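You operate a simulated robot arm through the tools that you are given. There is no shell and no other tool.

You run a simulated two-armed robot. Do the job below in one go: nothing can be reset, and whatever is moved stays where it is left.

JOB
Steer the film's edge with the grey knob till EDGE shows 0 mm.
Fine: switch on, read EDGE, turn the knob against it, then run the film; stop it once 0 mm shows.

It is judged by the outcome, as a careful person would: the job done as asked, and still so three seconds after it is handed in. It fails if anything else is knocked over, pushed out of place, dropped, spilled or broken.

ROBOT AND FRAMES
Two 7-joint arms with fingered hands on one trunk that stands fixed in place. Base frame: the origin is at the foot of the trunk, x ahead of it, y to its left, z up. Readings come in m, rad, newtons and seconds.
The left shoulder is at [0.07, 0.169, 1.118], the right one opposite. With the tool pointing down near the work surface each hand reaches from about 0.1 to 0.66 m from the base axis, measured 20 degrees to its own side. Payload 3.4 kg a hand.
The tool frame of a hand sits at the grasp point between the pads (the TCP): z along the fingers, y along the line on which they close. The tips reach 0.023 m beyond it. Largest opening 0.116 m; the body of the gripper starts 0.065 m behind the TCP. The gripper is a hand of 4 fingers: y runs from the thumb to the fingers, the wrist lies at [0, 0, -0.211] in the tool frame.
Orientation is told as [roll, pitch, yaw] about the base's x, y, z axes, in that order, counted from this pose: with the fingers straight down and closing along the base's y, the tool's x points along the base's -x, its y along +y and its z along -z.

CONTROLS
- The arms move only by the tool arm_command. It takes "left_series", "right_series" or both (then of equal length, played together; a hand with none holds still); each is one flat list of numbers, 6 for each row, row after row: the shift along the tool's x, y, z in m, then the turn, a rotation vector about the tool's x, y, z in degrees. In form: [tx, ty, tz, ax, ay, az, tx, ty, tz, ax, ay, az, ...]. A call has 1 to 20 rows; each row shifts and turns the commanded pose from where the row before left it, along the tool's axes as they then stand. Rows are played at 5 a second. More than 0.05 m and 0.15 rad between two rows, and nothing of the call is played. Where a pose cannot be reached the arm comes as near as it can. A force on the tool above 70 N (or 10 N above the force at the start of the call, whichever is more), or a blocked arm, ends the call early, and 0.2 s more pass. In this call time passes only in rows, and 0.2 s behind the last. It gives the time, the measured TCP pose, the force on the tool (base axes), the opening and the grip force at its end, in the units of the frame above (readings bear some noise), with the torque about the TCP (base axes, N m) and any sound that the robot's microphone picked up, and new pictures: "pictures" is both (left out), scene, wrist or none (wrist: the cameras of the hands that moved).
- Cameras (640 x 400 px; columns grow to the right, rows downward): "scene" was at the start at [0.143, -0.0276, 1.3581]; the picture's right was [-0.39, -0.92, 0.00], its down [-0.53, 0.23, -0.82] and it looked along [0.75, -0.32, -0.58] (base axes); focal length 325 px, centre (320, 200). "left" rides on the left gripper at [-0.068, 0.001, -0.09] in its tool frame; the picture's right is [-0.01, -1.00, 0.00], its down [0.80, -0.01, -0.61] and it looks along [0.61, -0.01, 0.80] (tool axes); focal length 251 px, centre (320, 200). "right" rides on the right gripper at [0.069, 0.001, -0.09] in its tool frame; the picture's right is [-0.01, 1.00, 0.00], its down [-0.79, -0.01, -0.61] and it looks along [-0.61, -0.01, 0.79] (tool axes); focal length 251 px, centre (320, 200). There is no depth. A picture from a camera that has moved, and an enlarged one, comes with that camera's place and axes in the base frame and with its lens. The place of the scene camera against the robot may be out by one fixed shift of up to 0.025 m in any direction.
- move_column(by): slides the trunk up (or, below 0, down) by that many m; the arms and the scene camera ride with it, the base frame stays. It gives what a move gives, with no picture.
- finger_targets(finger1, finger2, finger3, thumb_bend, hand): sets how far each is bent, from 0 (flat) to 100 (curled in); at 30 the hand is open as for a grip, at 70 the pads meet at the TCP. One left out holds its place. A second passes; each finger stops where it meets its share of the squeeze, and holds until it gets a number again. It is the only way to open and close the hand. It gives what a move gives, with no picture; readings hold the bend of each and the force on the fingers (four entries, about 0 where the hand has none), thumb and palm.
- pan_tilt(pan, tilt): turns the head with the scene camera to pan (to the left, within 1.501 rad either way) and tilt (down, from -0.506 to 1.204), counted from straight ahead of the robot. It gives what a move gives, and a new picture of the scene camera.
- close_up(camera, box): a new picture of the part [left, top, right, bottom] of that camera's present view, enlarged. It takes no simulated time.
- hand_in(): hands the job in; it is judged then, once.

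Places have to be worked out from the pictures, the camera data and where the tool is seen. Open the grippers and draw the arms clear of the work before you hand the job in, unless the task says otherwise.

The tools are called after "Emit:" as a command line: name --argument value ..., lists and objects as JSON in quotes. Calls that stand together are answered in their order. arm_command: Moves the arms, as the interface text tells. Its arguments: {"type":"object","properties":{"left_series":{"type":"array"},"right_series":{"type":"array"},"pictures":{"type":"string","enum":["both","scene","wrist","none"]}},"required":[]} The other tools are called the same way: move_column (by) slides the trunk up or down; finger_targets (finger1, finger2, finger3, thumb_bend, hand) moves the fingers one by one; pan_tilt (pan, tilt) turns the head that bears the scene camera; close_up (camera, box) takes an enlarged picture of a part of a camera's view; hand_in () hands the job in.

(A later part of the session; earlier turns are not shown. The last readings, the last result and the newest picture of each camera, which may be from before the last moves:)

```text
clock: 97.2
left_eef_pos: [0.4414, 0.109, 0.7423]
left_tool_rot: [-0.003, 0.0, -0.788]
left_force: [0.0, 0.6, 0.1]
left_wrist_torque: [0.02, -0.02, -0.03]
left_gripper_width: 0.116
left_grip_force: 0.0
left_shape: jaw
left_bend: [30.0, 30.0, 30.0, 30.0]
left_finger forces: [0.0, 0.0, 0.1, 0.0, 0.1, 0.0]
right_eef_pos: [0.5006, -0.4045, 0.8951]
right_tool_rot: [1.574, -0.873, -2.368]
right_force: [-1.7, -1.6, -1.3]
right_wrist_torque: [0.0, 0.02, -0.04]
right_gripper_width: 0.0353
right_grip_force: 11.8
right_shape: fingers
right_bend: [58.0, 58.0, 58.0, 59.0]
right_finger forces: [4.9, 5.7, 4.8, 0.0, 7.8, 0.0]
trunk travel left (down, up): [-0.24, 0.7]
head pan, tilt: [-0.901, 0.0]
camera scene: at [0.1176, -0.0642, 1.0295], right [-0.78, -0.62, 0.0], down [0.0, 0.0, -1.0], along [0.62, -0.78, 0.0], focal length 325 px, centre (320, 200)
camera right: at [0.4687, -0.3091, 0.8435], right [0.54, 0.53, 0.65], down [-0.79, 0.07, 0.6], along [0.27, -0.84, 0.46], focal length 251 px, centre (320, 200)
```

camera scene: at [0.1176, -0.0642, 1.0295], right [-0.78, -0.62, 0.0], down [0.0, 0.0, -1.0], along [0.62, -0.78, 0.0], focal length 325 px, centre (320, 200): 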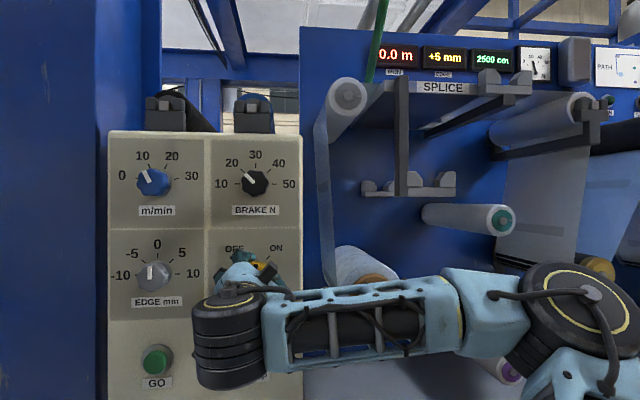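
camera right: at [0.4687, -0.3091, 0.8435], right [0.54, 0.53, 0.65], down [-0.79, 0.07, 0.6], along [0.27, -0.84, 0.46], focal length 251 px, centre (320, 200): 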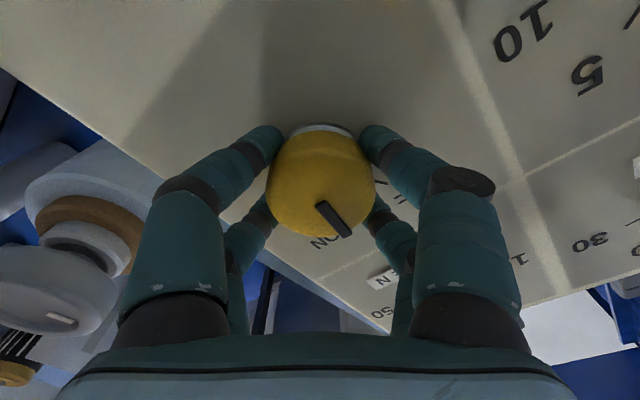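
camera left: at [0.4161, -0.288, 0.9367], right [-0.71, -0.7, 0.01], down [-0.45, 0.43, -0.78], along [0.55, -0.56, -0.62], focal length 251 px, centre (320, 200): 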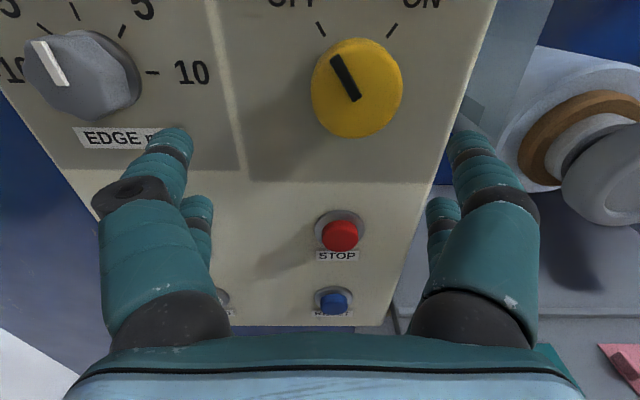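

The displays came on: RUN 0.0 m, EDGE +5 mm, LEFT 2500 cm. I keep turning toward the ON mark another ~36° so that the switch sits fully at ON.

Emit:
arm_command --right_series '[0, 0, 0, 0, 0, 8, 0, 0, 0, 0, 0, 8, 0, 0, 0, 0, 0, 8, 0, 0, 0, 0, 0, 8]' --pictures "both"

Emit:
close_up --camera "scene" --box '[350, 30, 570, 100]'

```text
clock: 98.2
left_eef_pos: [0.441, 0.1098, 0.7418]
left_tool_rot: [-0.005, 0.002, -0.788]
left_force: [0.1, 0.3, 0.0]
left_wrist_torque: [0.0, 0.03, 0.03]
left_gripper_width: 0.116
left_grip_force: 0.1
left_shape: jaw
left_bend: [30.0, 30.0, 30.0, 30.0]
left_finger forces: [0.0, 0.0, 0.1, 0.0, 0.0, 0.0]
right_eef_pos: [0.5015, -0.4043, 0.8951]
right_tool_rot: [1.572, -0.316, -2.368]
right_force: [-1.2, -0.9, -3.1]
right_wrist_torque: [-0.19, 0.37, -0.04]
right_gripper_width: 0.0356
right_grip_force: 13.3
right_shape: fingers
right_bend: [58.0, 58.0, 58.0, 59.0]
right_finger forces: [6.7, 4.8, 7.4, 0.0, 8.0, 0.1]
trunk travel left (down, up): [-0.24, 0.7]
head pan, tilt: [-0.901, 0.0]
camera scene: at [0.1181, -0.0643, 1.0294], right [-0.78, -0.62, 0.0], down [0.0, 0.0, -1.0], along [0.62, -0.78, 0.0], focal length 325 px, centre (320, 200)
camera right: at [0.4838, -0.2942, 0.8752], right [0.21, 0.21, 0.95], down [-0.97, -0.1, 0.24], along [0.14, -0.97, 0.18], focal length 251 px, centre (320, 200)
```

scene: 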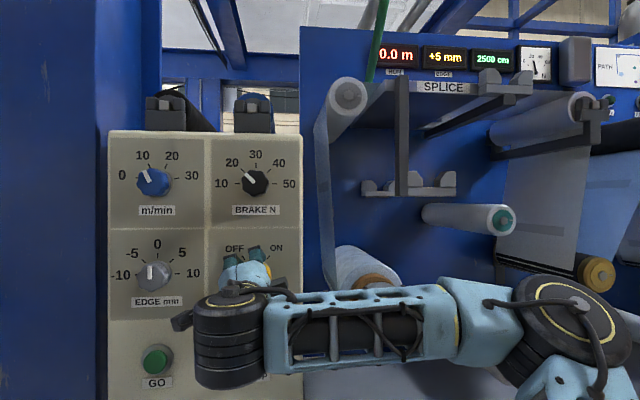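
right: 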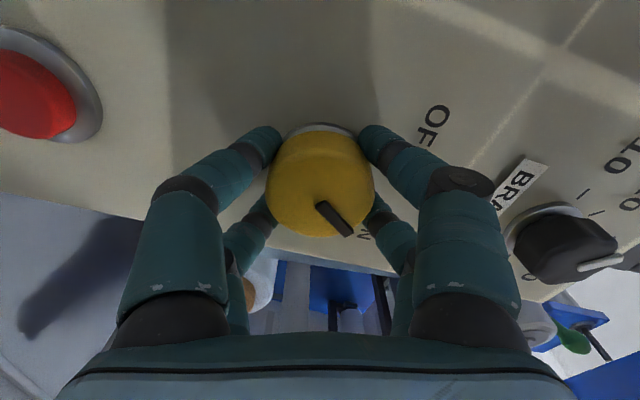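

```text
2.91 times, centred on (460, 65) of scene
camera zoom: at [0.1181, -0.0643, 1.0294], right [-0.78, -0.62, 0.0], down [0.0, 0.0, -1.0], along [0.62, -0.78, 0.0], focal length 946 px, centre (-87, 593)
```

zoom: 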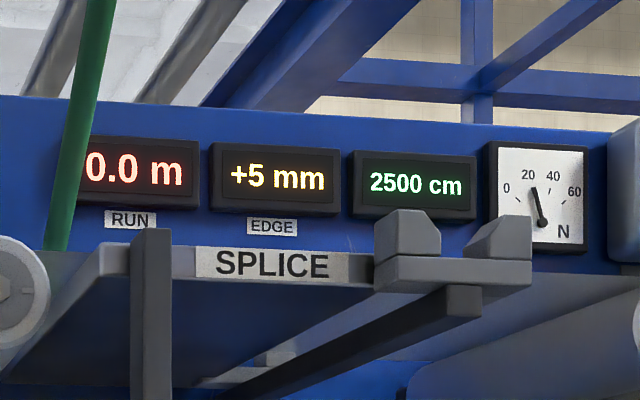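

EDGE reads +5 mm; the torque rise suggests the switch is at its ON stop. I release the knob by opening the fingers.

Emit:
finger_targets --hand "right" --finger1 36 --finger2 36 --finger3 36 --thumb_bend 36

Emit:
arm_command --right_series '[0, 0, -0.012, 0, 0, 0, 0, 0, -0.02, 0, 0, 0, 0, 0, -0.03, 0, 0, 0, 0, 0, -0.03, 0, 0, 0]' --pictures "both"

```text
clock: 99.2
left_eef_pos: [0.441, 0.1099, 0.7422]
left_tool_rot: [-0.004, 0.0, -0.79]
left_force: [0.5, 0.3, 0.3]
left_wrist_torque: [0.0, -0.03, 0.0]
left_gripper_width: 0.1163
left_grip_force: 0.1
left_shape: jaw
left_bend: [30.0, 30.0, 30.0, 30.0]
left_finger forces: [0.0, 0.0, 0.1, 0.0, 0.0, 0.0]
right_eef_pos: [0.5016, -0.4053, 0.896]
right_tool_rot: [1.576, -0.319, -2.366]
right_force: [0.0, -0.1, -0.1]
right_wrist_torque: [0.02, 0.01, -0.04]
right_gripper_width: 0.099
right_grip_force: 0.1
right_shape: fingers
right_bend: [36.0, 36.0, 36.0, 36.0]
right_finger forces: [0.0, 0.1, 0.0, 0.0, 0.0, 0.0]
trunk travel left (down, up): [-0.24, 0.7]
head pan, tilt: [-0.901, 0.0]
```

```text
clock: 100.2
left_eef_pos: [0.441, 0.1103, 0.7423]
left_tool_rot: [-0.003, -0.001, -0.789]
left_force: [-0.5, -0.3, -0.6]
left_wrist_torque: [-0.03, 0.0, -0.01]
left_gripper_width: 0.1159
left_grip_force: 0.2
left_shape: jaw
left_bend: [30.0, 30.0, 30.0, 30.0]
left_finger forces: [0.0, 0.1, 0.0, 0.1, 0.1, 0.0]
right_eef_pos: [0.4373, -0.3382, 0.8949]
right_tool_rot: [1.574, -0.318, -2.367]
right_force: [0.1, 0.2, -0.4]
right_wrist_torque: [-0.01, -0.01, 0.0]
right_gripper_width: 0.0994
right_grip_force: 0.1
right_shape: fingers
right_bend: [36.0, 36.0, 36.0, 36.0]
right_finger forces: [0.0, 0.1, 0.1, 0.0, 0.1, 0.1]
trunk travel left (down, up): [-0.24, 0.7]
head pan, tilt: [-0.901, 0.0]
camera scene: at [0.1177, -0.0635, 1.0296], right [-0.78, -0.62, 0.0], down [0.0, 0.0, -1.0], along [0.62, -0.78, 0.0], focal length 325 px, centre (320, 200)
camera right: at [0.4202, -0.228, 0.8747], right [0.22, 0.21, 0.95], down [-0.97, -0.1, 0.24], along [0.14, -0.97, 0.19], focal length 251 px, centre (320, 200)
```

scene: 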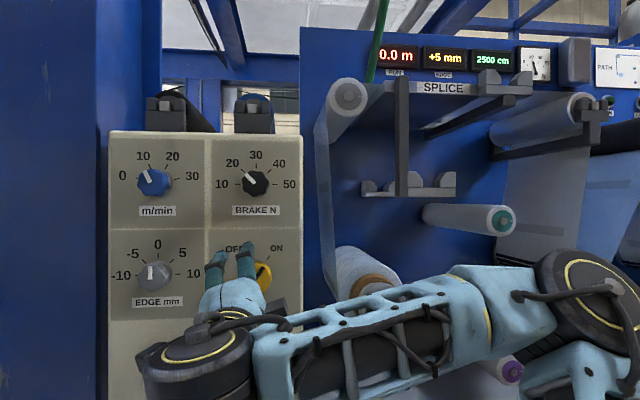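
right: 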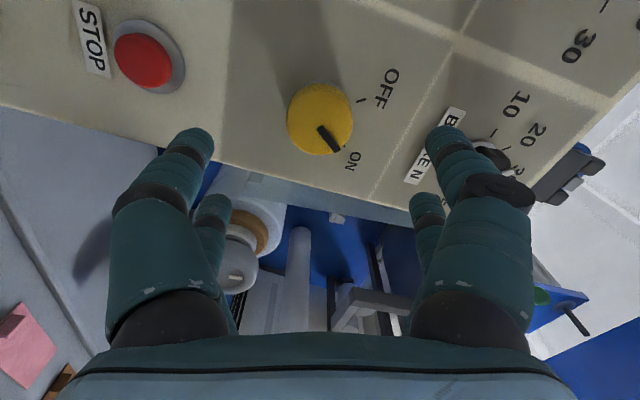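

The switch is at ON and EDGE reads +5 mm. The grey knob at 0 must go against it, to -5 (about 45° counter-clockwise); I slide the hand left in front of the grey knob, keeping about 5 cm clearance.

Emit:
arm_command --right_series '[0.037, 0.0125, 0.0063, 0, 0, 0, 0.037, 0.0125, 0.0063, 0, 0, 0, 0.037, 0.0125, 0.0063, 0, 0, 0, 0.037, 0.0125, 0.0063, 0, 0, 0]' --pictures "both"

```text
clock: 101.2
left_eef_pos: [0.4415, 0.1087, 0.7413]
left_tool_rot: [-0.005, 0.001, -0.788]
left_force: [0.6, 0.6, -0.7]
left_wrist_torque: [0.0, 0.02, 0.02]
left_gripper_width: 0.1158
left_grip_force: 0.1
left_shape: jaw
left_bend: [30.0, 30.0, 30.0, 30.0]
left_finger forces: [0.0, 0.0, 0.0, 0.1, 0.0, 0.0]
right_eef_pos: [0.5672, -0.2488, 0.8955]
right_tool_rot: [1.573, -0.316, -2.372]
right_force: [1.1, 0.0, -0.5]
right_wrist_torque: [0.04, 0.02, -0.02]
right_gripper_width: 0.0996
right_grip_force: 0.0
right_shape: fingers
right_bend: [36.0, 36.0, 36.0, 36.0]
right_finger forces: [0.2, 0.0, 0.0, 0.1, 0.0, 0.0]
trunk travel left (down, up): [-0.24, 0.7]
head pan, tilt: [-0.901, 0.0]
camera scene: at [0.1191, -0.0639, 1.0294], right [-0.78, -0.62, 0.0], down [0.0, 0.0, -1.0], along [0.62, -0.78, 0.0], focal length 325 px, centre (320, 200)
camera right: at [0.5503, -0.1375, 0.8752], right [0.22, 0.21, 0.95], down [-0.97, -0.09, 0.24], along [0.14, -0.97, 0.19], focal length 251 px, centre (320, 200)
```

scene: 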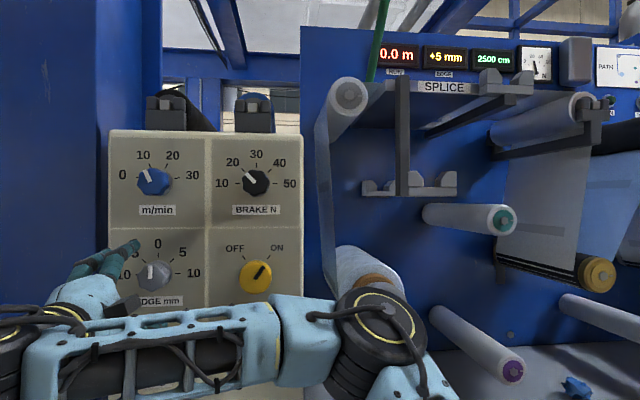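
right: 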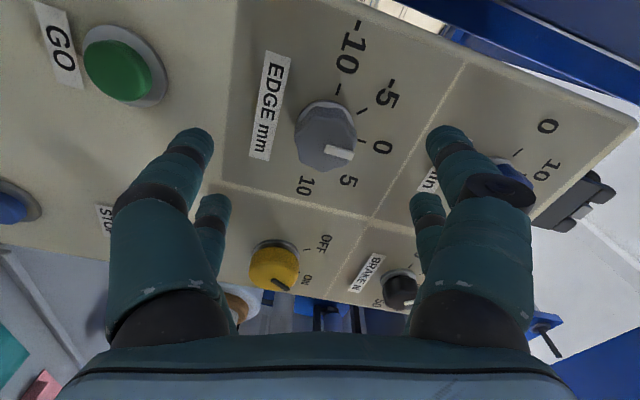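

The hand is in front of the grey knob and no limit was met. I take an enlarged wrist picture to centre on it precisely and to read its pointer.

Emit:
close_up --camera "right" --box '[220, 40, 460, 210]'

Emit:
close_up --camera "scene" --box '[105, 220, 225, 310]'

```text
2.35 times, centred on (340, 125) of right
camera zoom: at [0.5503, -0.1375, 0.8752], right [0.22, 0.21, 0.95], down [-0.97, -0.09, 0.24], along [0.14, -0.97, 0.19], focal length 592 px, centre (273, 376)
```

zoom: 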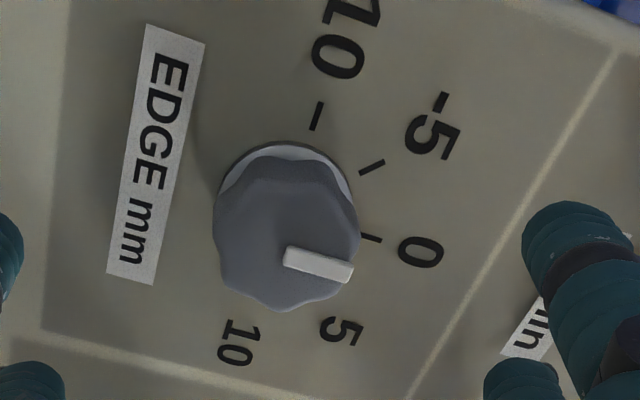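

```text
4.44 times, centred on (165, 265) of scene
camera zoom: at [0.1191, -0.0639, 1.0294], right [-0.78, -0.62, 0.0], down [0.0, 0.0, -1.0], along [0.62, -0.78, 0.0], focal length 1445 px, centre (1009, -89)
```

zoom: 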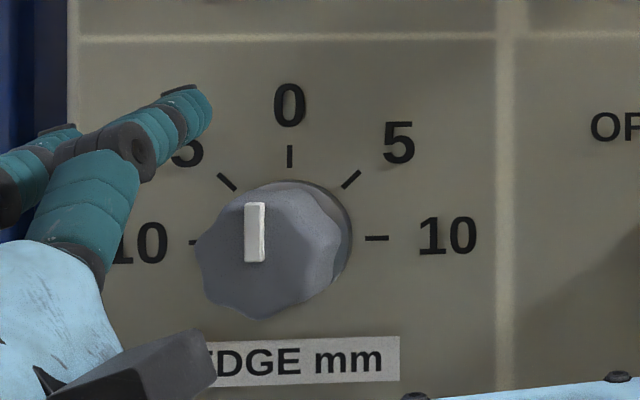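

The pointer is at 0, and ticks are 45° per 5 mm. The knob axis lies about 8 mm in -x and 4.5 mm in +y of my tool axis, so I correct that and advance 3.5 cm, then re-check.

Emit:
arm_command --right_series '[-0.008, 0.0045, 0.01, 0, 0, 0, 0, 0, 0.0125, 0, 0, 0, 0, 0, 0.0125, 0, 0, 0]' --pictures "wrist"

Emit:
close_up --camera "right" --box '[160, 60, 480, 260]'

```text
clock: 102.0
left_eef_pos: [0.4421, 0.1094, 0.7416]
left_tool_rot: [-0.005, -0.001, -0.789]
left_force: [-0.3, -1.0, 0.9]
left_wrist_torque: [-0.02, 0.02, 0.02]
left_gripper_width: 0.1158
left_grip_force: 0.0
left_shape: jaw
left_bend: [30.0, 30.0, 30.0, 30.0]
left_finger forces: [0.0, 0.0, 0.0, 0.0, 0.0, 0.0]
right_eef_pos: [0.5862, -0.2774, 0.9038]
right_tool_rot: [1.573, -0.318, -2.368]
right_force: [0.1, 0.2, -0.1]
right_wrist_torque: [-0.05, -0.02, 0.02]
right_gripper_width: 0.0996
right_grip_force: 0.0
right_shape: fingers
right_bend: [36.0, 36.0, 36.0, 36.0]
right_finger forces: [0.0, 0.1, 0.1, 0.0, 0.0, 0.0]
trunk travel left (down, up): [-0.24, 0.7]
head pan, tilt: [-0.901, 0.0]
camera right: at [0.5691, -0.1668, 0.8835], right [0.22, 0.21, 0.95], down [-0.97, -0.1, 0.24], along [0.14, -0.97, 0.19], focal length 251 px, centre (320, 200)
```

right: 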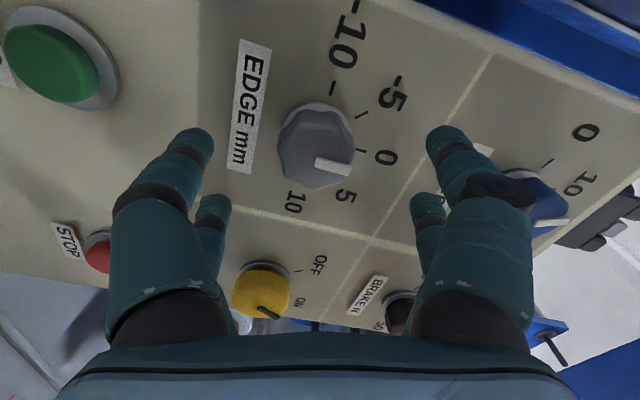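

```text
2.00 times, centred on (320, 160) of right
camera zoom: at [0.5691, -0.1668, 0.8835], right [0.22, 0.21, 0.95], down [-0.97, -0.1, 0.24], along [0.14, -0.97, 0.19], focal length 503 px, centre (320, 280)
```

zoom: 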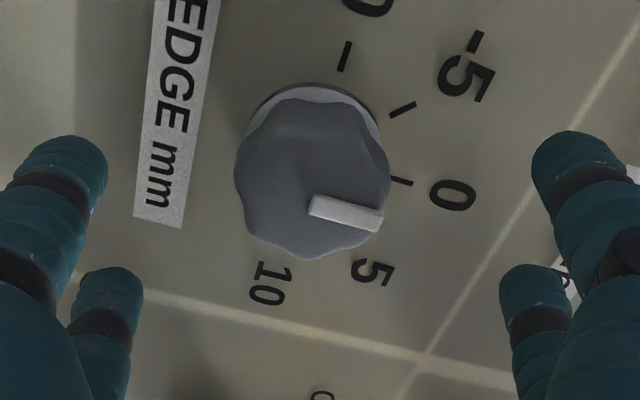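

Now the knob axis is about 4 mm in +x of my tool axis. I trim that and advance another 2.9 cm so the fingertips straddle the knob.

Emit:
arm_command --right_series '[0.004, -0.001, 0.007, 0, 0, 0, 0, 0, 0.011, 0, 0, 0, 0, 0, 0.011, 0, 0, 0]' --pictures "wrist"

Emit:
close_up --camera "right" --box '[160, 60, 480, 260]'

```text
clock: 102.8
left_eef_pos: [0.4414, 0.1103, 0.7421]
left_tool_rot: [-0.004, 0.0, -0.788]
left_force: [-0.2, 0.0, 0.1]
left_wrist_torque: [0.04, 0.01, -0.02]
left_gripper_width: 0.116
left_grip_force: 0.0
left_shape: jaw
left_bend: [30.0, 30.0, 30.0, 30.0]
left_finger forces: [0.0, 0.1, 0.1, 0.1, 0.0, 0.0]
right_eef_pos: [0.6095, -0.2954, 0.9003]
right_tool_rot: [1.571, -0.318, -2.366]
right_force: [-0.1, -0.2, 0.8]
right_wrist_torque: [0.02, -0.01, 0.0]
right_gripper_width: 0.0996
right_grip_force: 0.0
right_shape: fingers
right_bend: [36.0, 36.0, 36.0, 36.0]
right_finger forces: [0.1, 0.0, 0.0, 0.1, 0.0, 0.1]
trunk travel left (down, up): [-0.24, 0.7]
head pan, tilt: [-0.901, 0.0]
camera right: at [0.5919, -0.1853, 0.8806], right [0.22, 0.21, 0.95], down [-0.97, -0.1, 0.24], along [0.14, -0.97, 0.19], focal length 251 px, centre (320, 200)
```

right: 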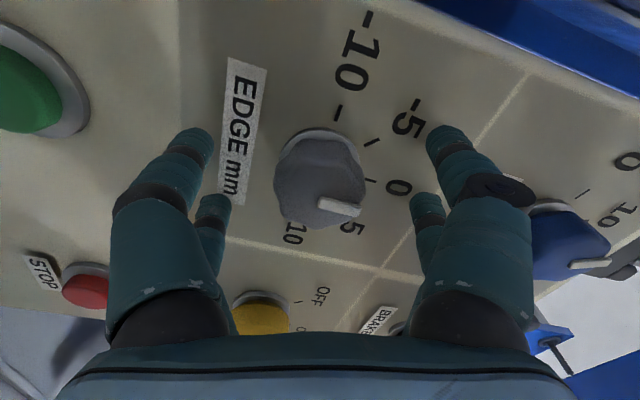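

```text
2.00 times, centred on (320, 160) of right
camera zoom: at [0.5919, -0.1853, 0.8806], right [0.22, 0.21, 0.95], down [-0.97, -0.1, 0.24], along [0.14, -0.97, 0.19], focal length 503 px, centre (320, 280)
```

zoom: 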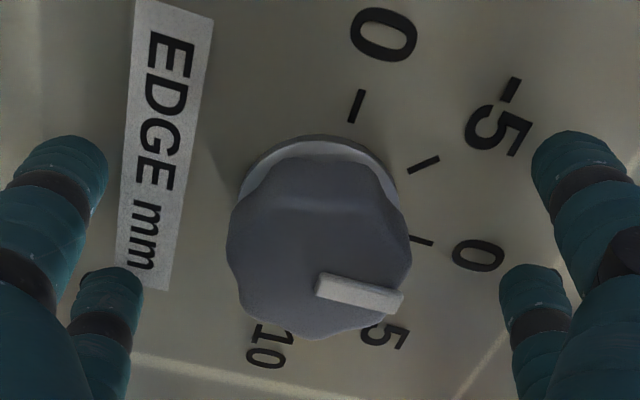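

Centred. I close the fingers onto the grey knob.

Emit:
finger_targets --hand "right" --finger1 68 --finger2 68 --finger3 68 --thumb_bend 68

Emit:
close_up --camera "right" --box '[160, 60, 480, 260]'

```text
clock: 103.8
left_eef_pos: [0.4412, 0.1094, 0.743]
left_tool_rot: [-0.005, 0.002, -0.788]
left_force: [0.1, -1.2, -0.8]
left_wrist_torque: [0.01, 0.0, -0.02]
left_gripper_width: 0.1161
left_grip_force: 0.1
left_shape: jaw
left_bend: [30.0, 30.0, 30.0, 30.0]
left_finger forces: [0.0, 0.0, 0.1, 0.0, 0.1, 0.0]
right_eef_pos: [0.6094, -0.295, 0.8995]
right_tool_rot: [1.572, -0.317, -2.367]
right_force: [-0.4, -2.0, -1.5]
right_wrist_torque: [-0.01, 0.0, 0.0]
right_gripper_width: 0.0239
right_grip_force: 8.5
right_shape: fingers
right_bend: [62.0, 63.0, 62.0, 63.0]
right_finger forces: [4.5, 3.6, 4.0, 0.0, 5.5, 0.0]
trunk travel left (down, up): [-0.24, 0.7]
head pan, tilt: [-0.901, 0.0]
```

```text
2.00 times, centred on (320, 160) of right
camera zoom: at [0.592, -0.1856, 0.8802], right [0.22, 0.21, 0.95], down [-0.97, -0.1, 0.24], along [0.14, -0.97, 0.19], focal length 503 px, centre (320, 280)
```

zoom: 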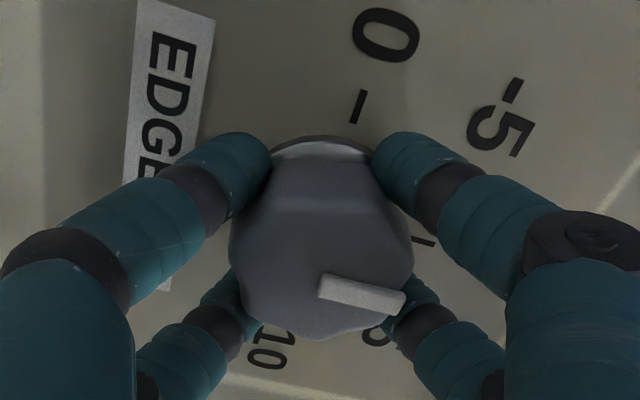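

Gripped at four points with about 4 N each. I turn it counter-clockwise by 45° to bring it to -5.

Emit:
arm_command --right_series '[0, 0, 0, 0, 0, -7.5, 0, 0, 0, 0, 0, -7.5, 0, 0, 0, 0, 0, -7.5, 0, 0, 0, 0, 0, -7.5, 0, 0, 0, 0, 0, -7.5, 0, 0, 0, 0, 0, -7.5]' --pictures "both"

Emit:
close_up --camera "scene" --box '[105, 220, 225, 310]'

```text
clock: 105.2
left_eef_pos: [0.4421, 0.1084, 0.7413]
left_tool_rot: [-0.004, 0.0, -0.789]
left_force: [-0.5, -0.2, -0.1]
left_wrist_torque: [0.01, 0.0, -0.01]
left_gripper_width: 0.1159
left_grip_force: 0.1
left_shape: jaw
left_bend: [30.0, 30.0, 30.0, 30.0]
left_finger forces: [0.0, 0.0, 0.0, 0.1, 0.1, 0.1]
right_eef_pos: [0.6092, -0.2948, 0.9004]
right_tool_rot: [1.574, -1.105, -2.371]
right_force: [1.2, -4.4, -0.1]
right_wrist_torque: [0.01, -0.03, -0.02]
right_gripper_width: 0.0237
right_grip_force: 9.0
right_shape: fingers
right_bend: [62.0, 63.0, 62.0, 63.0]
right_finger forces: [4.4, 4.0, 4.0, 0.0, 5.4, 0.0]
trunk travel left (down, up): [-0.24, 0.7]
head pan, tilt: [-0.901, 0.0]
camera scene: at [0.1182, -0.0646, 1.0295], right [-0.78, -0.62, 0.0], down [0.0, 0.0, -1.0], along [0.62, -0.78, 0.0], focal length 325 px, centre (320, 200)
camera right: at [0.5677, -0.209, 0.8404], right [0.63, 0.62, 0.46], down [-0.69, 0.18, 0.71], along [0.36, -0.76, 0.54], focal length 251 px, centre (320, 200)
```

scene: 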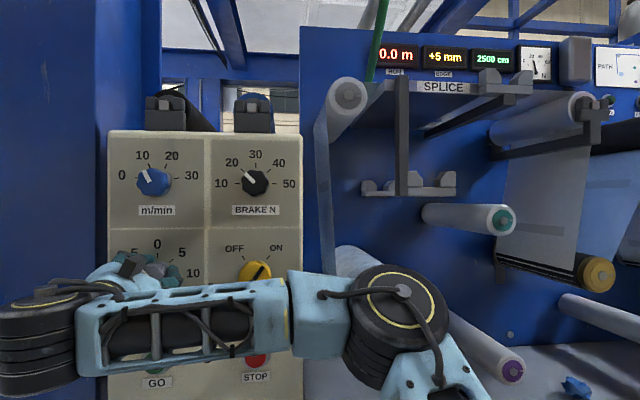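
right: 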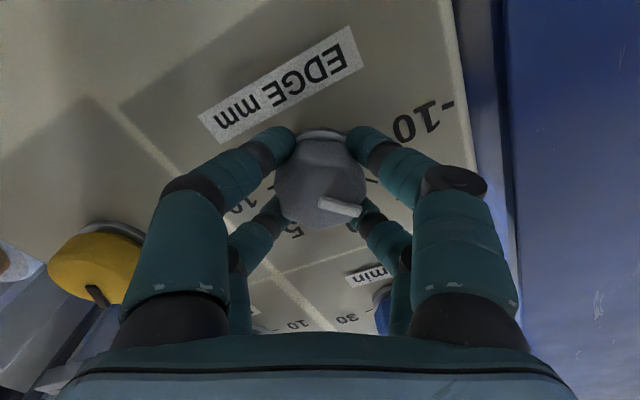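

```text
4.44 times, centred on (165, 265) of scene
camera zoom: at [0.1182, -0.0646, 1.0295], right [-0.78, -0.62, 0.0], down [0.0, 0.0, -1.0], along [0.62, -0.78, 0.0], focal length 1445 px, centre (1009, -89)
```

zoom: 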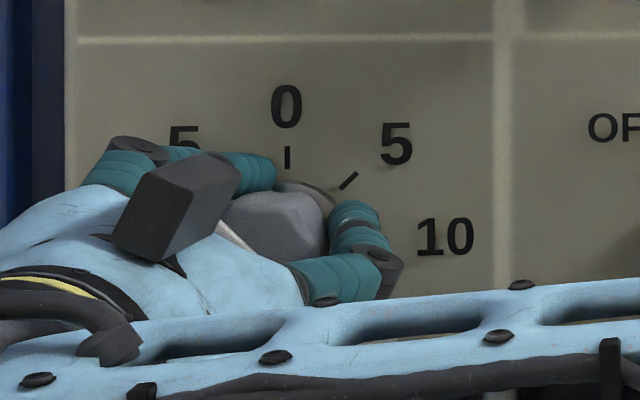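

The pointer moved with the hand. I open the fingers, back off and look at the knob's position.

Emit:
finger_targets --hand "right" --finger1 40 --finger2 40 --finger3 40 --thumb_bend 40

Emit:
arm_command --right_series '[0, 0, -0.012, 0, 0, 0, 0, 0, -0.02, 0, 0, 0, 0, 0, -0.025, 0, 0, 0]' --pictures "both"

Emit:
close_up --camera "right" --box '[200, 40, 440, 210]'

```text
clock: 106.2
left_eef_pos: [0.4413, 0.1087, 0.7419]
left_tool_rot: [-0.002, 0.0, -0.789]
left_force: [0.3, -0.3, -0.1]
left_wrist_torque: [0.01, -0.01, -0.03]
left_gripper_width: 0.1161
left_grip_force: 0.0
left_shape: jaw
left_bend: [30.0, 30.0, 30.0, 30.0]
left_finger forces: [0.0, 0.1, 0.1, 0.1, 0.1, 0.0]
right_eef_pos: [0.6074, -0.2944, 0.9002]
right_tool_rot: [1.578, -1.103, -2.369]
right_force: [0.8, -0.6, -0.3]
right_wrist_torque: [0.03, 0.03, 0.03]
right_gripper_width: 0.0871
right_grip_force: 0.0
right_shape: fingers
right_bend: [40.0, 40.0, 40.0, 40.0]
right_finger forces: [0.0, 0.0, 0.1, 0.1, 0.0, 0.0]
trunk travel left (down, up): [-0.24, 0.7]
head pan, tilt: [-0.901, 0.0]
```

```text
clock: 107.0
left_eef_pos: [0.4417, 0.1088, 0.7426]
left_tool_rot: [-0.005, 0.0, -0.789]
left_force: [-0.1, 0.4, 0.5]
left_wrist_torque: [-0.01, 0.01, -0.01]
left_gripper_width: 0.1159
left_grip_force: 0.1
left_shape: jaw
left_bend: [30.0, 30.0, 30.0, 30.0]
left_finger forces: [0.1, 0.0, 0.0, 0.1, 0.0, 0.1]
right_eef_pos: [0.5705, -0.2546, 0.9009]
right_tool_rot: [1.575, -1.103, -2.372]
right_force: [-0.8, 0.1, 0.0]
right_wrist_torque: [0.01, 0.0, 0.02]
right_gripper_width: 0.0877
right_grip_force: 0.0
right_shape: fingers
right_bend: [40.0, 40.0, 40.0, 40.0]
right_finger forces: [0.0, 0.0, 0.0, 0.1, 0.0, 0.1]
trunk travel left (down, up): [-0.24, 0.7]
head pan, tilt: [-0.901, 0.0]
camera scene: at [0.118, -0.0637, 1.0296], right [-0.78, -0.62, 0.0], down [0.0, 0.0, -1.0], along [0.62, -0.78, 0.0], focal length 325 px, centre (320, 200)
camera right: at [0.5288, -0.1686, 0.8411], right [0.63, 0.62, 0.46], down [-0.69, 0.18, 0.7], along [0.36, -0.76, 0.54], focal length 251 px, centre (320, 200)
```

scene: 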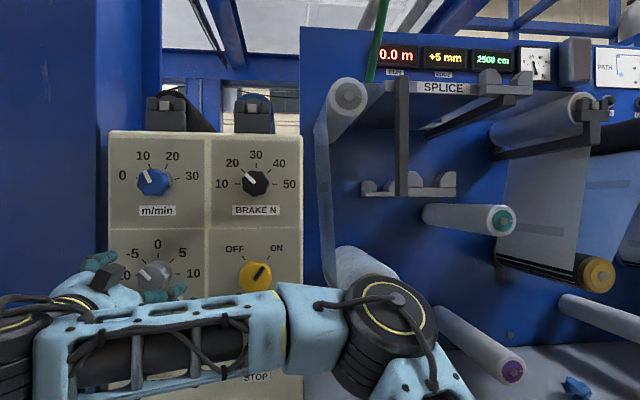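
right: 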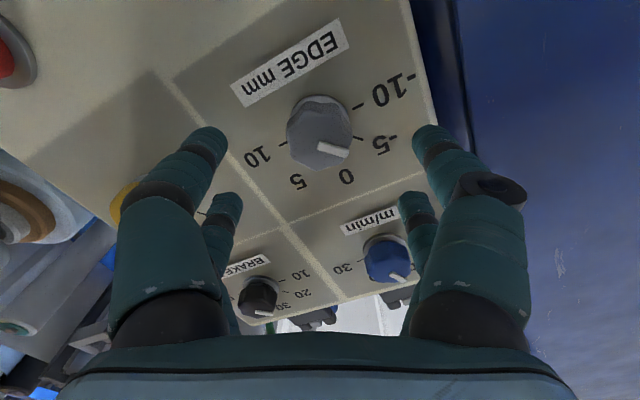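

```text
2.35 times, centred on (320, 125) of right
camera zoom: at [0.5288, -0.1686, 0.8411], right [0.63, 0.62, 0.46], down [-0.69, 0.18, 0.7], along [0.36, -0.76, 0.54], focal length 592 px, centre (320, 376)
```

zoom: 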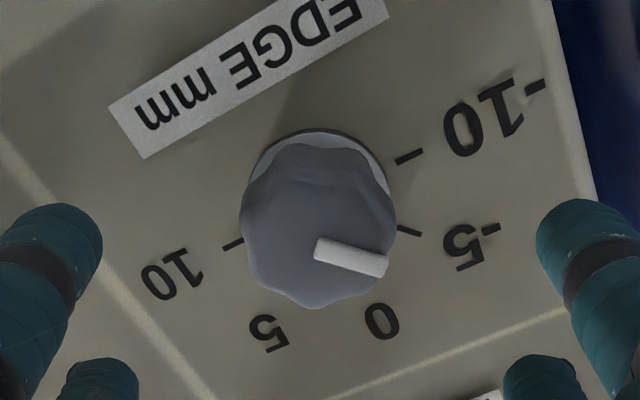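

The pointer is parallel to the -5 tick, so the knob stands at -5. Next is GO: I lower the trunk so the hand is level with the buttons, and find out which finger is which by curling finger1 alone.

Emit:
move_column --by -0.135

Emit:
finger_targets --hand "right" --finger1 95

Emit:
close_up --camera "right" --box '[0, 0, 640, 400]'

Emit:
pan_tilt --pan -0.9 --tilt -0.1

```text
clock: 108.6
left_eef_pos: [0.4418, 0.1091, 0.6083]
left_tool_rot: [-0.003, 0.0, -0.789]
left_force: [-0.4, 0.8, 0.3]
left_wrist_torque: [0.0, -0.02, 0.04]
left_gripper_width: 0.1161
left_grip_force: 0.1
left_shape: jaw
left_bend: [30.0, 30.0, 30.0, 30.0]
left_finger forces: [0.0, 0.0, 0.1, 0.0, 0.0, 0.0]
right_eef_pos: [0.5702, -0.2551, 0.7665]
right_tool_rot: [1.577, -1.101, -2.373]
right_force: [-0.3, 0.9, -0.2]
right_wrist_torque: [0.0, -0.01, -0.04]
right_gripper_width: 0.0876
right_grip_force: 0.0
right_shape: fingers
right_bend: [40.0, 40.0, 40.0, 40.0]
right_finger forces: [0.0, 0.1, 0.0, 0.1, 0.1, 0.1]
trunk travel left (down, up): [-0.105, 0.835]
head pan, tilt: [-0.901, 0.0]
```

```text
clock: 109.6
left_eef_pos: [0.4401, 0.1096, 0.6055]
left_tool_rot: [-0.004, 0.001, -0.789]
left_force: [0.6, 0.0, -0.5]
left_wrist_torque: [-0.04, -0.05, -0.04]
left_gripper_width: 0.1159
left_grip_force: 0.0
left_shape: jaw
left_bend: [30.0, 30.0, 30.0, 30.0]
left_finger forces: [0.0, 0.0, 0.0, 0.1, 0.0, 0.0]
right_eef_pos: [0.5704, -0.2542, 0.7661]
right_tool_rot: [1.575, -1.104, -2.37]
right_force: [0.3, -0.2, -0.7]
right_wrist_torque: [0.01, -0.02, 0.0]
right_gripper_width: 0.0371
right_grip_force: 0.1
right_shape: fingers
right_bend: [95.0, 40.0, 40.0, 40.0]
right_finger forces: [0.0, 0.0, 0.0, 0.0, 0.0, 0.1]
trunk travel left (down, up): [-0.105, 0.835]
head pan, tilt: [-0.901, 0.0]
```

```text
1.00 times, centred on (320, 200) of right (not enlarged: the box is as wide or as high as the picture)
camera zoom: at [0.529, -0.1687, 0.706], right [0.63, 0.62, 0.46], down [-0.69, 0.18, 0.7], along [0.36, -0.76, 0.54], focal length 251 px, centre (320, 200)
```

zoom: 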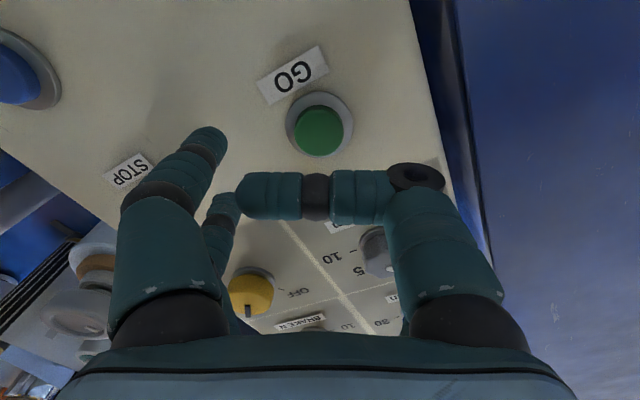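

```text
clock: 110.3
left_eef_pos: [0.4408, 0.1083, 0.6071]
left_tool_rot: [-0.003, 0.0, -0.789]
left_force: [-0.7, -0.3, -0.7]
left_wrist_torque: [-0.01, 0.0, 0.01]
left_gripper_width: 0.1155
left_grip_force: 0.0
left_shape: jaw
left_bend: [30.0, 30.0, 30.0, 30.0]
left_finger forces: [0.1, 0.0, 0.0, 0.0, 0.0, 0.0]
right_eef_pos: [0.5708, -0.2541, 0.7651]
right_tool_rot: [1.576, -1.103, -2.369]
right_force: [-0.1, 0.3, -1.3]
right_wrist_torque: [0.03, 0.02, 0.01]
right_gripper_width: 0.0369
right_grip_force: 0.1
right_shape: fingers
right_bend: [95.0, 40.0, 40.0, 40.0]
right_finger forces: [0.1, 0.0, 0.1, 0.0, 0.0, 0.0]
trunk travel left (down, up): [-0.105, 0.835]
head pan, tilt: [-0.901, -0.099]
camera scene: at [0.1161, -0.0614, 0.9033], right [-0.78, -0.62, 0.0], down [0.06, -0.08, -1.0], along [0.62, -0.78, 0.1], focal length 325 px, centre (320, 200)
```

scene: 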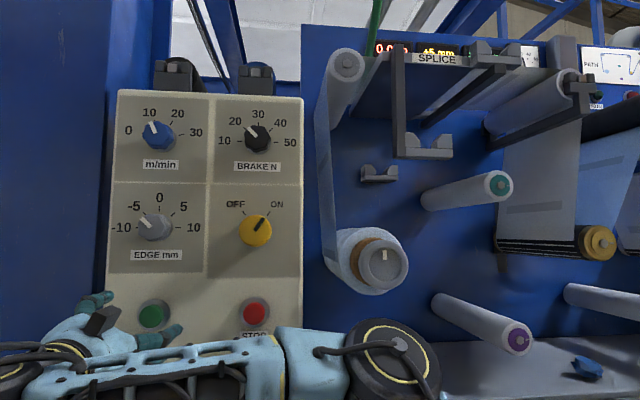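

Finger1 is the front +y finger, so finger1 and thumb form the front pair. From this lower height the EDGE display is half hidden, so I raise the trunk back, close all fingers into a poking tip, and will lower the arm itself instead.

Emit:
move_column --by 0.135

Emit:
finger_targets --hand "right" --finger1 68 --finger2 68 --finger3 68 --thumb_bend 68

Emit:
pan_tilt --pan -0.9 --tilt 0.1

Emit:
close_up --camera "right" --box '[0, 0, 640, 400]'

```text
clock: 111.9
left_eef_pos: [0.441, 0.1096, 0.7417]
left_tool_rot: [-0.006, 0.002, -0.79]
left_force: [0.4, 0.2, 0.1]
left_wrist_torque: [0.02, -0.01, 0.0]
left_gripper_width: 0.1158
left_grip_force: 0.0
left_shape: jaw
left_bend: [30.0, 30.0, 30.0, 30.0]
left_finger forces: [0.0, 0.0, 0.1, 0.1, 0.0, 0.0]
right_eef_pos: [0.5702, -0.2549, 0.9005]
right_tool_rot: [1.575, -1.103, -2.369]
right_force: [0.3, 0.1, -0.4]
right_wrist_torque: [0.02, -0.01, 0.03]
right_gripper_width: 0.0369
right_grip_force: 0.0
right_shape: fingers
right_bend: [95.0, 40.0, 40.0, 40.0]
right_finger forces: [0.0, 0.0, 0.1, 0.1, 0.0, 0.0]
trunk travel left (down, up): [-0.24, 0.7]
head pan, tilt: [-0.901, -0.099]
```

```text
clock: 112.9
left_eef_pos: [0.4408, 0.1095, 0.7417]
left_tool_rot: [-0.003, 0.0, -0.789]
left_force: [0.1, -0.4, 0.2]
left_wrist_torque: [0.02, -0.01, 0.0]
left_gripper_width: 0.1157
left_grip_force: 0.1
left_shape: jaw
left_bend: [30.0, 30.0, 30.0, 30.0]
left_finger forces: [0.1, 0.1, 0.1, 0.0, 0.0, 0.1]
right_eef_pos: [0.57, -0.2562, 0.8998]
right_tool_rot: [1.576, -1.104, -2.371]
right_force: [-0.3, -0.1, -0.1]
right_wrist_torque: [0.0, 0.03, 0.0]
right_gripper_width: 0.0065
right_grip_force: 0.1
right_shape: fingers
right_bend: [68.0, 68.0, 68.0, 68.0]
right_finger forces: [0.1, 0.0, 0.1, 0.0, 0.0, 0.1]
trunk travel left (down, up): [-0.24, 0.7]
head pan, tilt: [-0.901, -0.099]
```

```text
clock: 113.7
left_eef_pos: [0.4414, 0.109, 0.7423]
left_tool_rot: [-0.003, 0.001, -0.788]
left_force: [-1.3, -0.9, -0.1]
left_wrist_torque: [-0.01, 0.0, -0.02]
left_gripper_width: 0.1159
left_grip_force: 0.1
left_shape: jaw
left_bend: [30.0, 30.0, 30.0, 30.0]
left_finger forces: [0.0, 0.1, 0.1, 0.0, 0.0, 0.0]
right_eef_pos: [0.5712, -0.2554, 0.9015]
right_tool_rot: [1.576, -1.102, -2.371]
right_force: [-0.3, -0.4, -0.7]
right_wrist_torque: [0.02, -0.03, 0.02]
right_gripper_width: 0.0065
right_grip_force: 0.0
right_shape: fingers
right_bend: [68.0, 68.0, 68.0, 68.0]
right_finger forces: [0.1, 0.1, 0.1, 0.1, 0.1, 0.0]
trunk travel left (down, up): [-0.24, 0.7]
head pan, tilt: [-0.901, 0.099]
camera scene: at [0.1192, -0.0653, 1.0205], right [-0.78, -0.62, 0.0], down [-0.06, 0.08, -1.0], along [0.62, -0.78, -0.1], focal length 325 px, centre (320, 200)
```

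scene: 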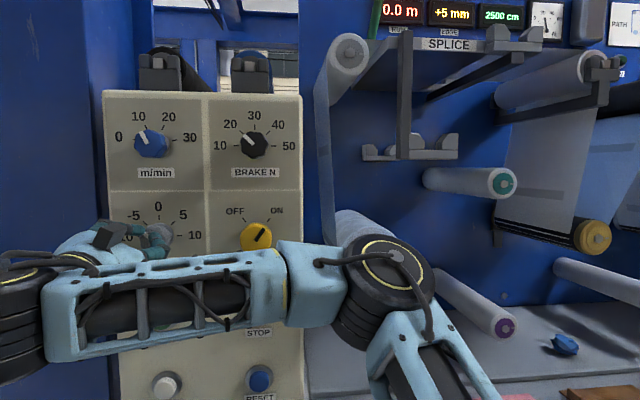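

```text
1.00 times, centred on (320, 200) of right (not enlarged: the box is as wide or as high as the picture)
camera zoom: at [0.529, -0.1687, 0.841], right [0.63, 0.62, 0.46], down [-0.69, 0.18, 0.7], along [0.36, -0.76, 0.54], focal length 251 px, centre (320, 200)
```

zoom: 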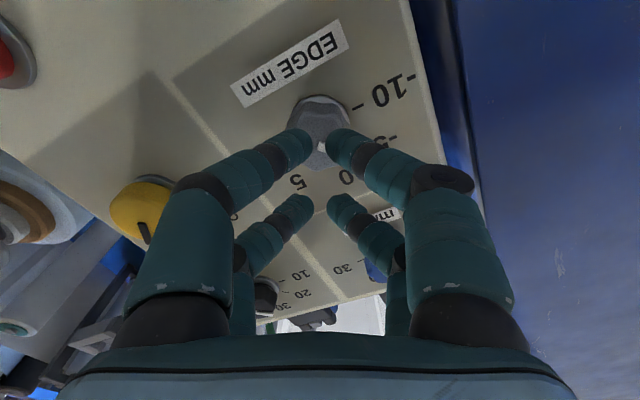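

Displays are clear and the fingers form two close pairs. I lower the arm so that the front finger pair is in front of GO, keeping the tips about 5 cm off the button.

Emit:
arm_command --right_series '[0.0257, -0.016, 0, 0, 0, 0, 0.0257, -0.016, 0, 0, 0, 0, 0.0257, -0.016, 0, 0, 0, 0, 0.0257, -0.016, 0, 0, 0, 0]' --pictures "both"

```text
clock: 114.7
left_eef_pos: [0.4413, 0.1101, 0.742]
left_tool_rot: [-0.006, 0.0, -0.79]
left_force: [0.2, 0.0, -0.8]
left_wrist_torque: [0.01, -0.02, 0.05]
left_gripper_width: 0.1158
left_grip_force: 0.1
left_shape: jaw
left_bend: [30.0, 30.0, 30.0, 30.0]
left_finger forces: [0.0, 0.0, 0.0, 0.1, 0.1, 0.0]
right_eef_pos: [0.5632, -0.2628, 0.7788]
right_tool_rot: [1.576, -1.104, -2.37]
right_force: [-0.1, 0.3, -1.1]
right_wrist_torque: [-0.01, 0.03, 0.06]
right_gripper_width: 0.0062
right_grip_force: 0.0
right_shape: fingers
right_bend: [68.0, 68.0, 68.0, 68.0]
right_finger forces: [0.1, 0.0, 0.1, 0.0, 0.1, 0.0]
trunk travel left (down, up): [-0.24, 0.7]
head pan, tilt: [-0.901, 0.099]
camera scene: at [0.1194, -0.0654, 1.0205], right [-0.78, -0.62, 0.0], down [-0.06, 0.08, -0.99], along [0.62, -0.78, -0.1], focal length 325 px, centre (320, 200)
camera right: at [0.5213, -0.1765, 0.7199], right [0.63, 0.62, 0.46], down [-0.69, 0.18, 0.7], along [0.36, -0.76, 0.54], focal length 251 px, centre (320, 200)
```

scene: 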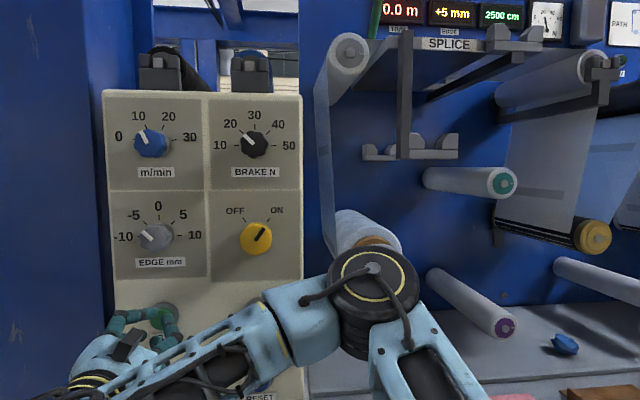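
right: 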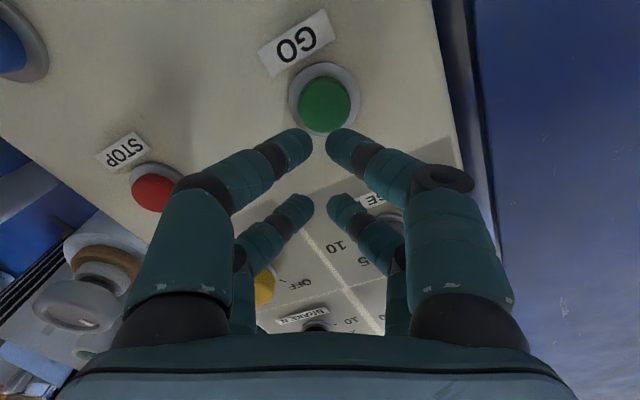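

GO is just beyond the front finger pair. I shift 8 mm in +x and 3 mm in +y to line the pair up with the button and advance 3.5 cm, stopping short of it.

Emit:
arm_command --right_series '[0.008, 0.003, 0.01, 0, 0, 0, 0, 0, 0.0125, 0, 0, 0, 0, 0, 0.0125, 0, 0, 0]' --pictures "wrist"

Emit:
close_up --camera "right" --box '[220, 60, 440, 200]'

```text
clock: 115.5
left_eef_pos: [0.4408, 0.1099, 0.7416]
left_tool_rot: [-0.003, -0.001, -0.788]
left_force: [-0.6, -0.3, -0.5]
left_wrist_torque: [-0.04, -0.01, -0.02]
left_gripper_width: 0.1159
left_grip_force: 0.1
left_shape: jaw
left_bend: [30.0, 30.0, 30.0, 30.0]
left_finger forces: [0.0, 0.1, 0.0, 0.1, 0.2, 0.0]
right_eef_pos: [0.5922, -0.2844, 0.7734]
right_tool_rot: [1.577, -1.102, -2.37]
right_force: [-0.2, 0.7, 0.2]
right_wrist_torque: [-0.03, -0.04, -0.01]
right_gripper_width: 0.0064
right_grip_force: 0.0
right_shape: fingers
right_bend: [68.0, 68.0, 68.0, 68.0]
right_finger forces: [0.0, 0.1, 0.0, 0.0, 0.1, 0.0]
trunk travel left (down, up): [-0.24, 0.7]
head pan, tilt: [-0.901, 0.099]
camera right: at [0.5514, -0.1973, 0.7146], right [0.63, 0.62, 0.46], down [-0.69, 0.18, 0.7], along [0.36, -0.76, 0.54], focal length 251 px, centre (320, 200)
```

right: 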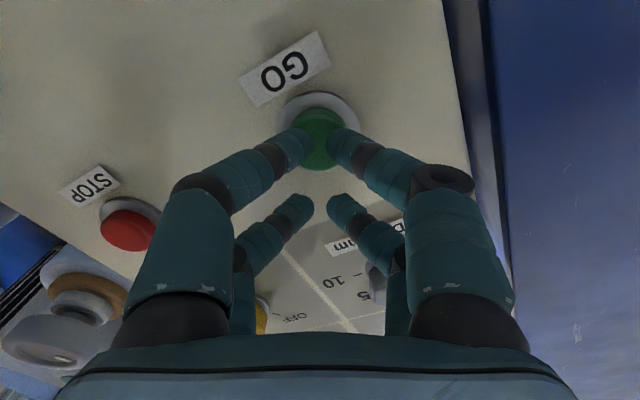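

```text
2.86 times, centred on (330, 130) of right
camera zoom: at [0.5514, -0.1973, 0.7146], right [0.63, 0.62, 0.46], down [-0.69, 0.18, 0.7], along [0.36, -0.76, 0.54], focal length 718 px, centre (291, 400)
```

zoom: 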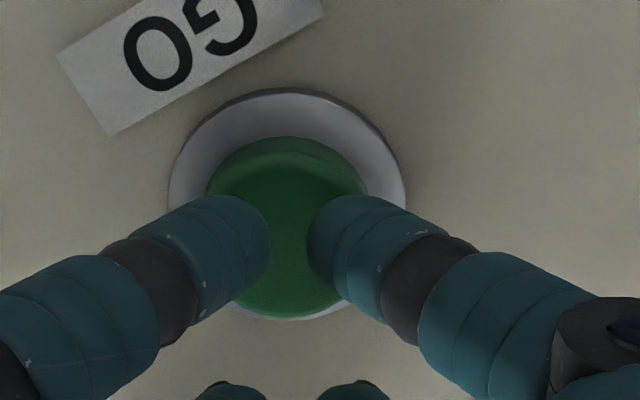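

The finger pair is centred on GO and about 1–1.5 cm from it. I press forward in 4 mm steps and check RUN and the force.

Emit:
arm_command --right_series '[0, 0, 0.004, 0, 0, 0, 0, 0, 0.004, 0, 0, 0, 0, 0, 0.004, 0, 0, 0]' --pictures "both"

```text
clock: 116.3
left_eef_pos: [0.4398, 0.1093, 0.7405]
left_tool_rot: [-0.004, 0.0, -0.789]
left_force: [-0.6, 0.5, 1.3]
left_wrist_torque: [0.01, 0.01, 0.0]
left_gripper_width: 0.1159
left_grip_force: 0.1
left_shape: jaw
left_bend: [30.0, 30.0, 30.0, 30.0]
left_finger forces: [0.0, 0.0, 0.0, 0.0, 0.0, 0.0]
right_eef_pos: [0.6002, -0.2909, 0.7758]
right_tool_rot: [1.576, -1.104, -2.373]
right_force: [-2.0, 2.4, -0.2]
right_wrist_torque: [0.04, 0.05, 0.0]
right_gripper_width: 0.0061
right_grip_force: 1.7
right_shape: fingers
right_bend: [68.0, 68.0, 68.0, 68.0]
right_finger forces: [1.4, 0.0, 0.1, 0.0, 1.2, 0.1]
trunk travel left (down, up): [-0.24, 0.7]
head pan, tilt: [-0.901, 0.099]
heard: click
camera scene: at [0.119, -0.065, 1.0205], right [-0.78, -0.62, 0.0], down [-0.06, 0.08, -1.0], along [0.62, -0.78, -0.1], focal length 325 px, centre (320, 200)
camera right: at [0.5595, -0.2054, 0.7152], right [0.63, 0.62, 0.46], down [-0.69, 0.18, 0.7], along [0.36, -0.76, 0.54], focal length 251 px, centre (320, 200)
```

scene: 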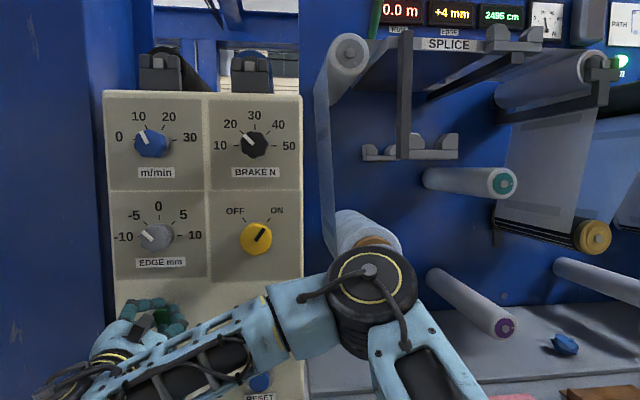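
right: 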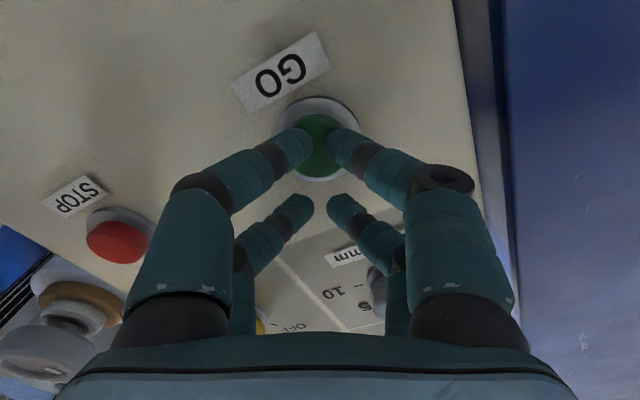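

A click was heard and the film runs: EDGE is now +4 mm, LEFT 2495 cm. I back off and move across to STOP right away, ending about 1.5 cm short of it.

Emit:
arm_command --right_series '[0, 0, -0.02, 0, 0, 0, 0, 0, -0.025, 0, 0, 0, -0.0183, -0.0343, 0, 0, 0, 0, -0.0183, -0.0343, 0, 0, 0, 0, -0.0183, -0.0343, 0, 0, 0, 0, -0.0183, -0.0343, 0, 0, 0, 0]' --pictures "both"

Emit:
close_up --camera "scene" --box '[370, 0, 640, 90]'

```text
clock: 117.7
left_eef_pos: [0.4412, 0.1081, 0.7422]
left_tool_rot: [-0.002, -0.001, -0.789]
left_force: [0.3, -1.0, -0.1]
left_wrist_torque: [0.01, -0.01, -0.03]
left_gripper_width: 0.116
left_grip_force: 0.1
left_shape: jaw
left_bend: [30.0, 30.0, 30.0, 30.0]
left_finger forces: [0.0, 0.0, 0.0, 0.0, 0.0, 0.1]
right_eef_pos: [0.4568, -0.3689, 0.7783]
right_tool_rot: [1.576, -1.102, -2.37]
right_force: [-0.2, -0.2, 0.0]
right_wrist_torque: [0.02, -0.03, 0.04]
right_gripper_width: 0.0064
right_grip_force: 0.1
right_shape: fingers
right_bend: [68.0, 68.0, 68.0, 68.0]
right_finger forces: [0.0, 0.1, 0.1, 0.0, 0.1, 0.0]
trunk travel left (down, up): [-0.24, 0.7]
head pan, tilt: [-0.901, 0.099]
camera scene: at [0.1188, -0.0658, 1.0205], right [-0.78, -0.62, 0.0], down [-0.06, 0.08, -0.99], along [0.62, -0.78, -0.1], focal length 325 px, centre (320, 200)
camera right: at [0.4146, -0.2817, 0.7186], right [0.63, 0.62, 0.46], down [-0.69, 0.18, 0.7], along [0.36, -0.76, 0.54], focal length 251 px, centre (320, 200)
```

scene: 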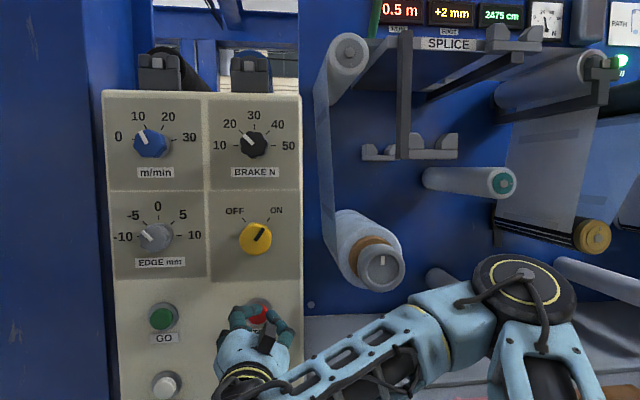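
right: 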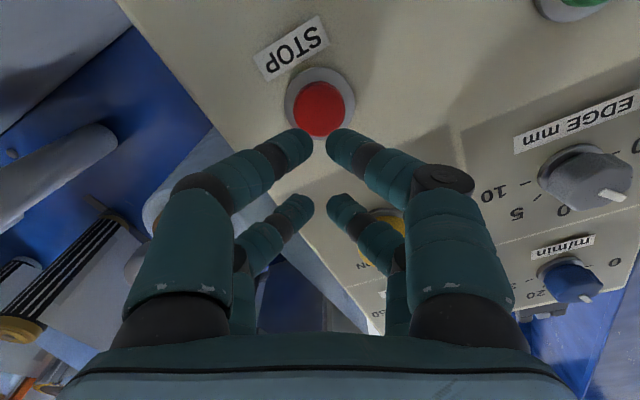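

```text
2.37 times, centred on (505, 45) of scene
camera zoom: at [0.1188, -0.0658, 1.0205], right [-0.78, -0.62, 0.0], down [-0.06, 0.08, -0.99], along [0.62, -0.78, -0.1], focal length 771 px, centre (-118, 567)
```

zoom: 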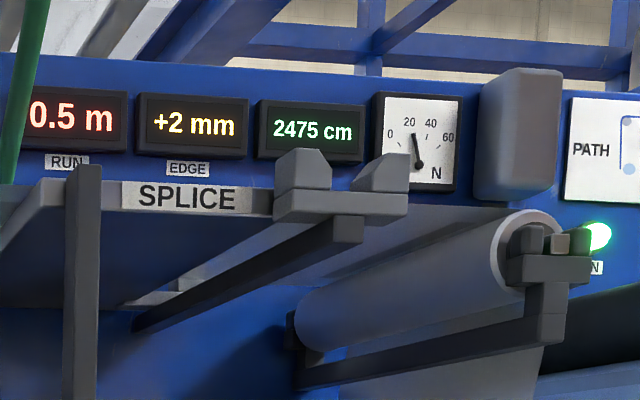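

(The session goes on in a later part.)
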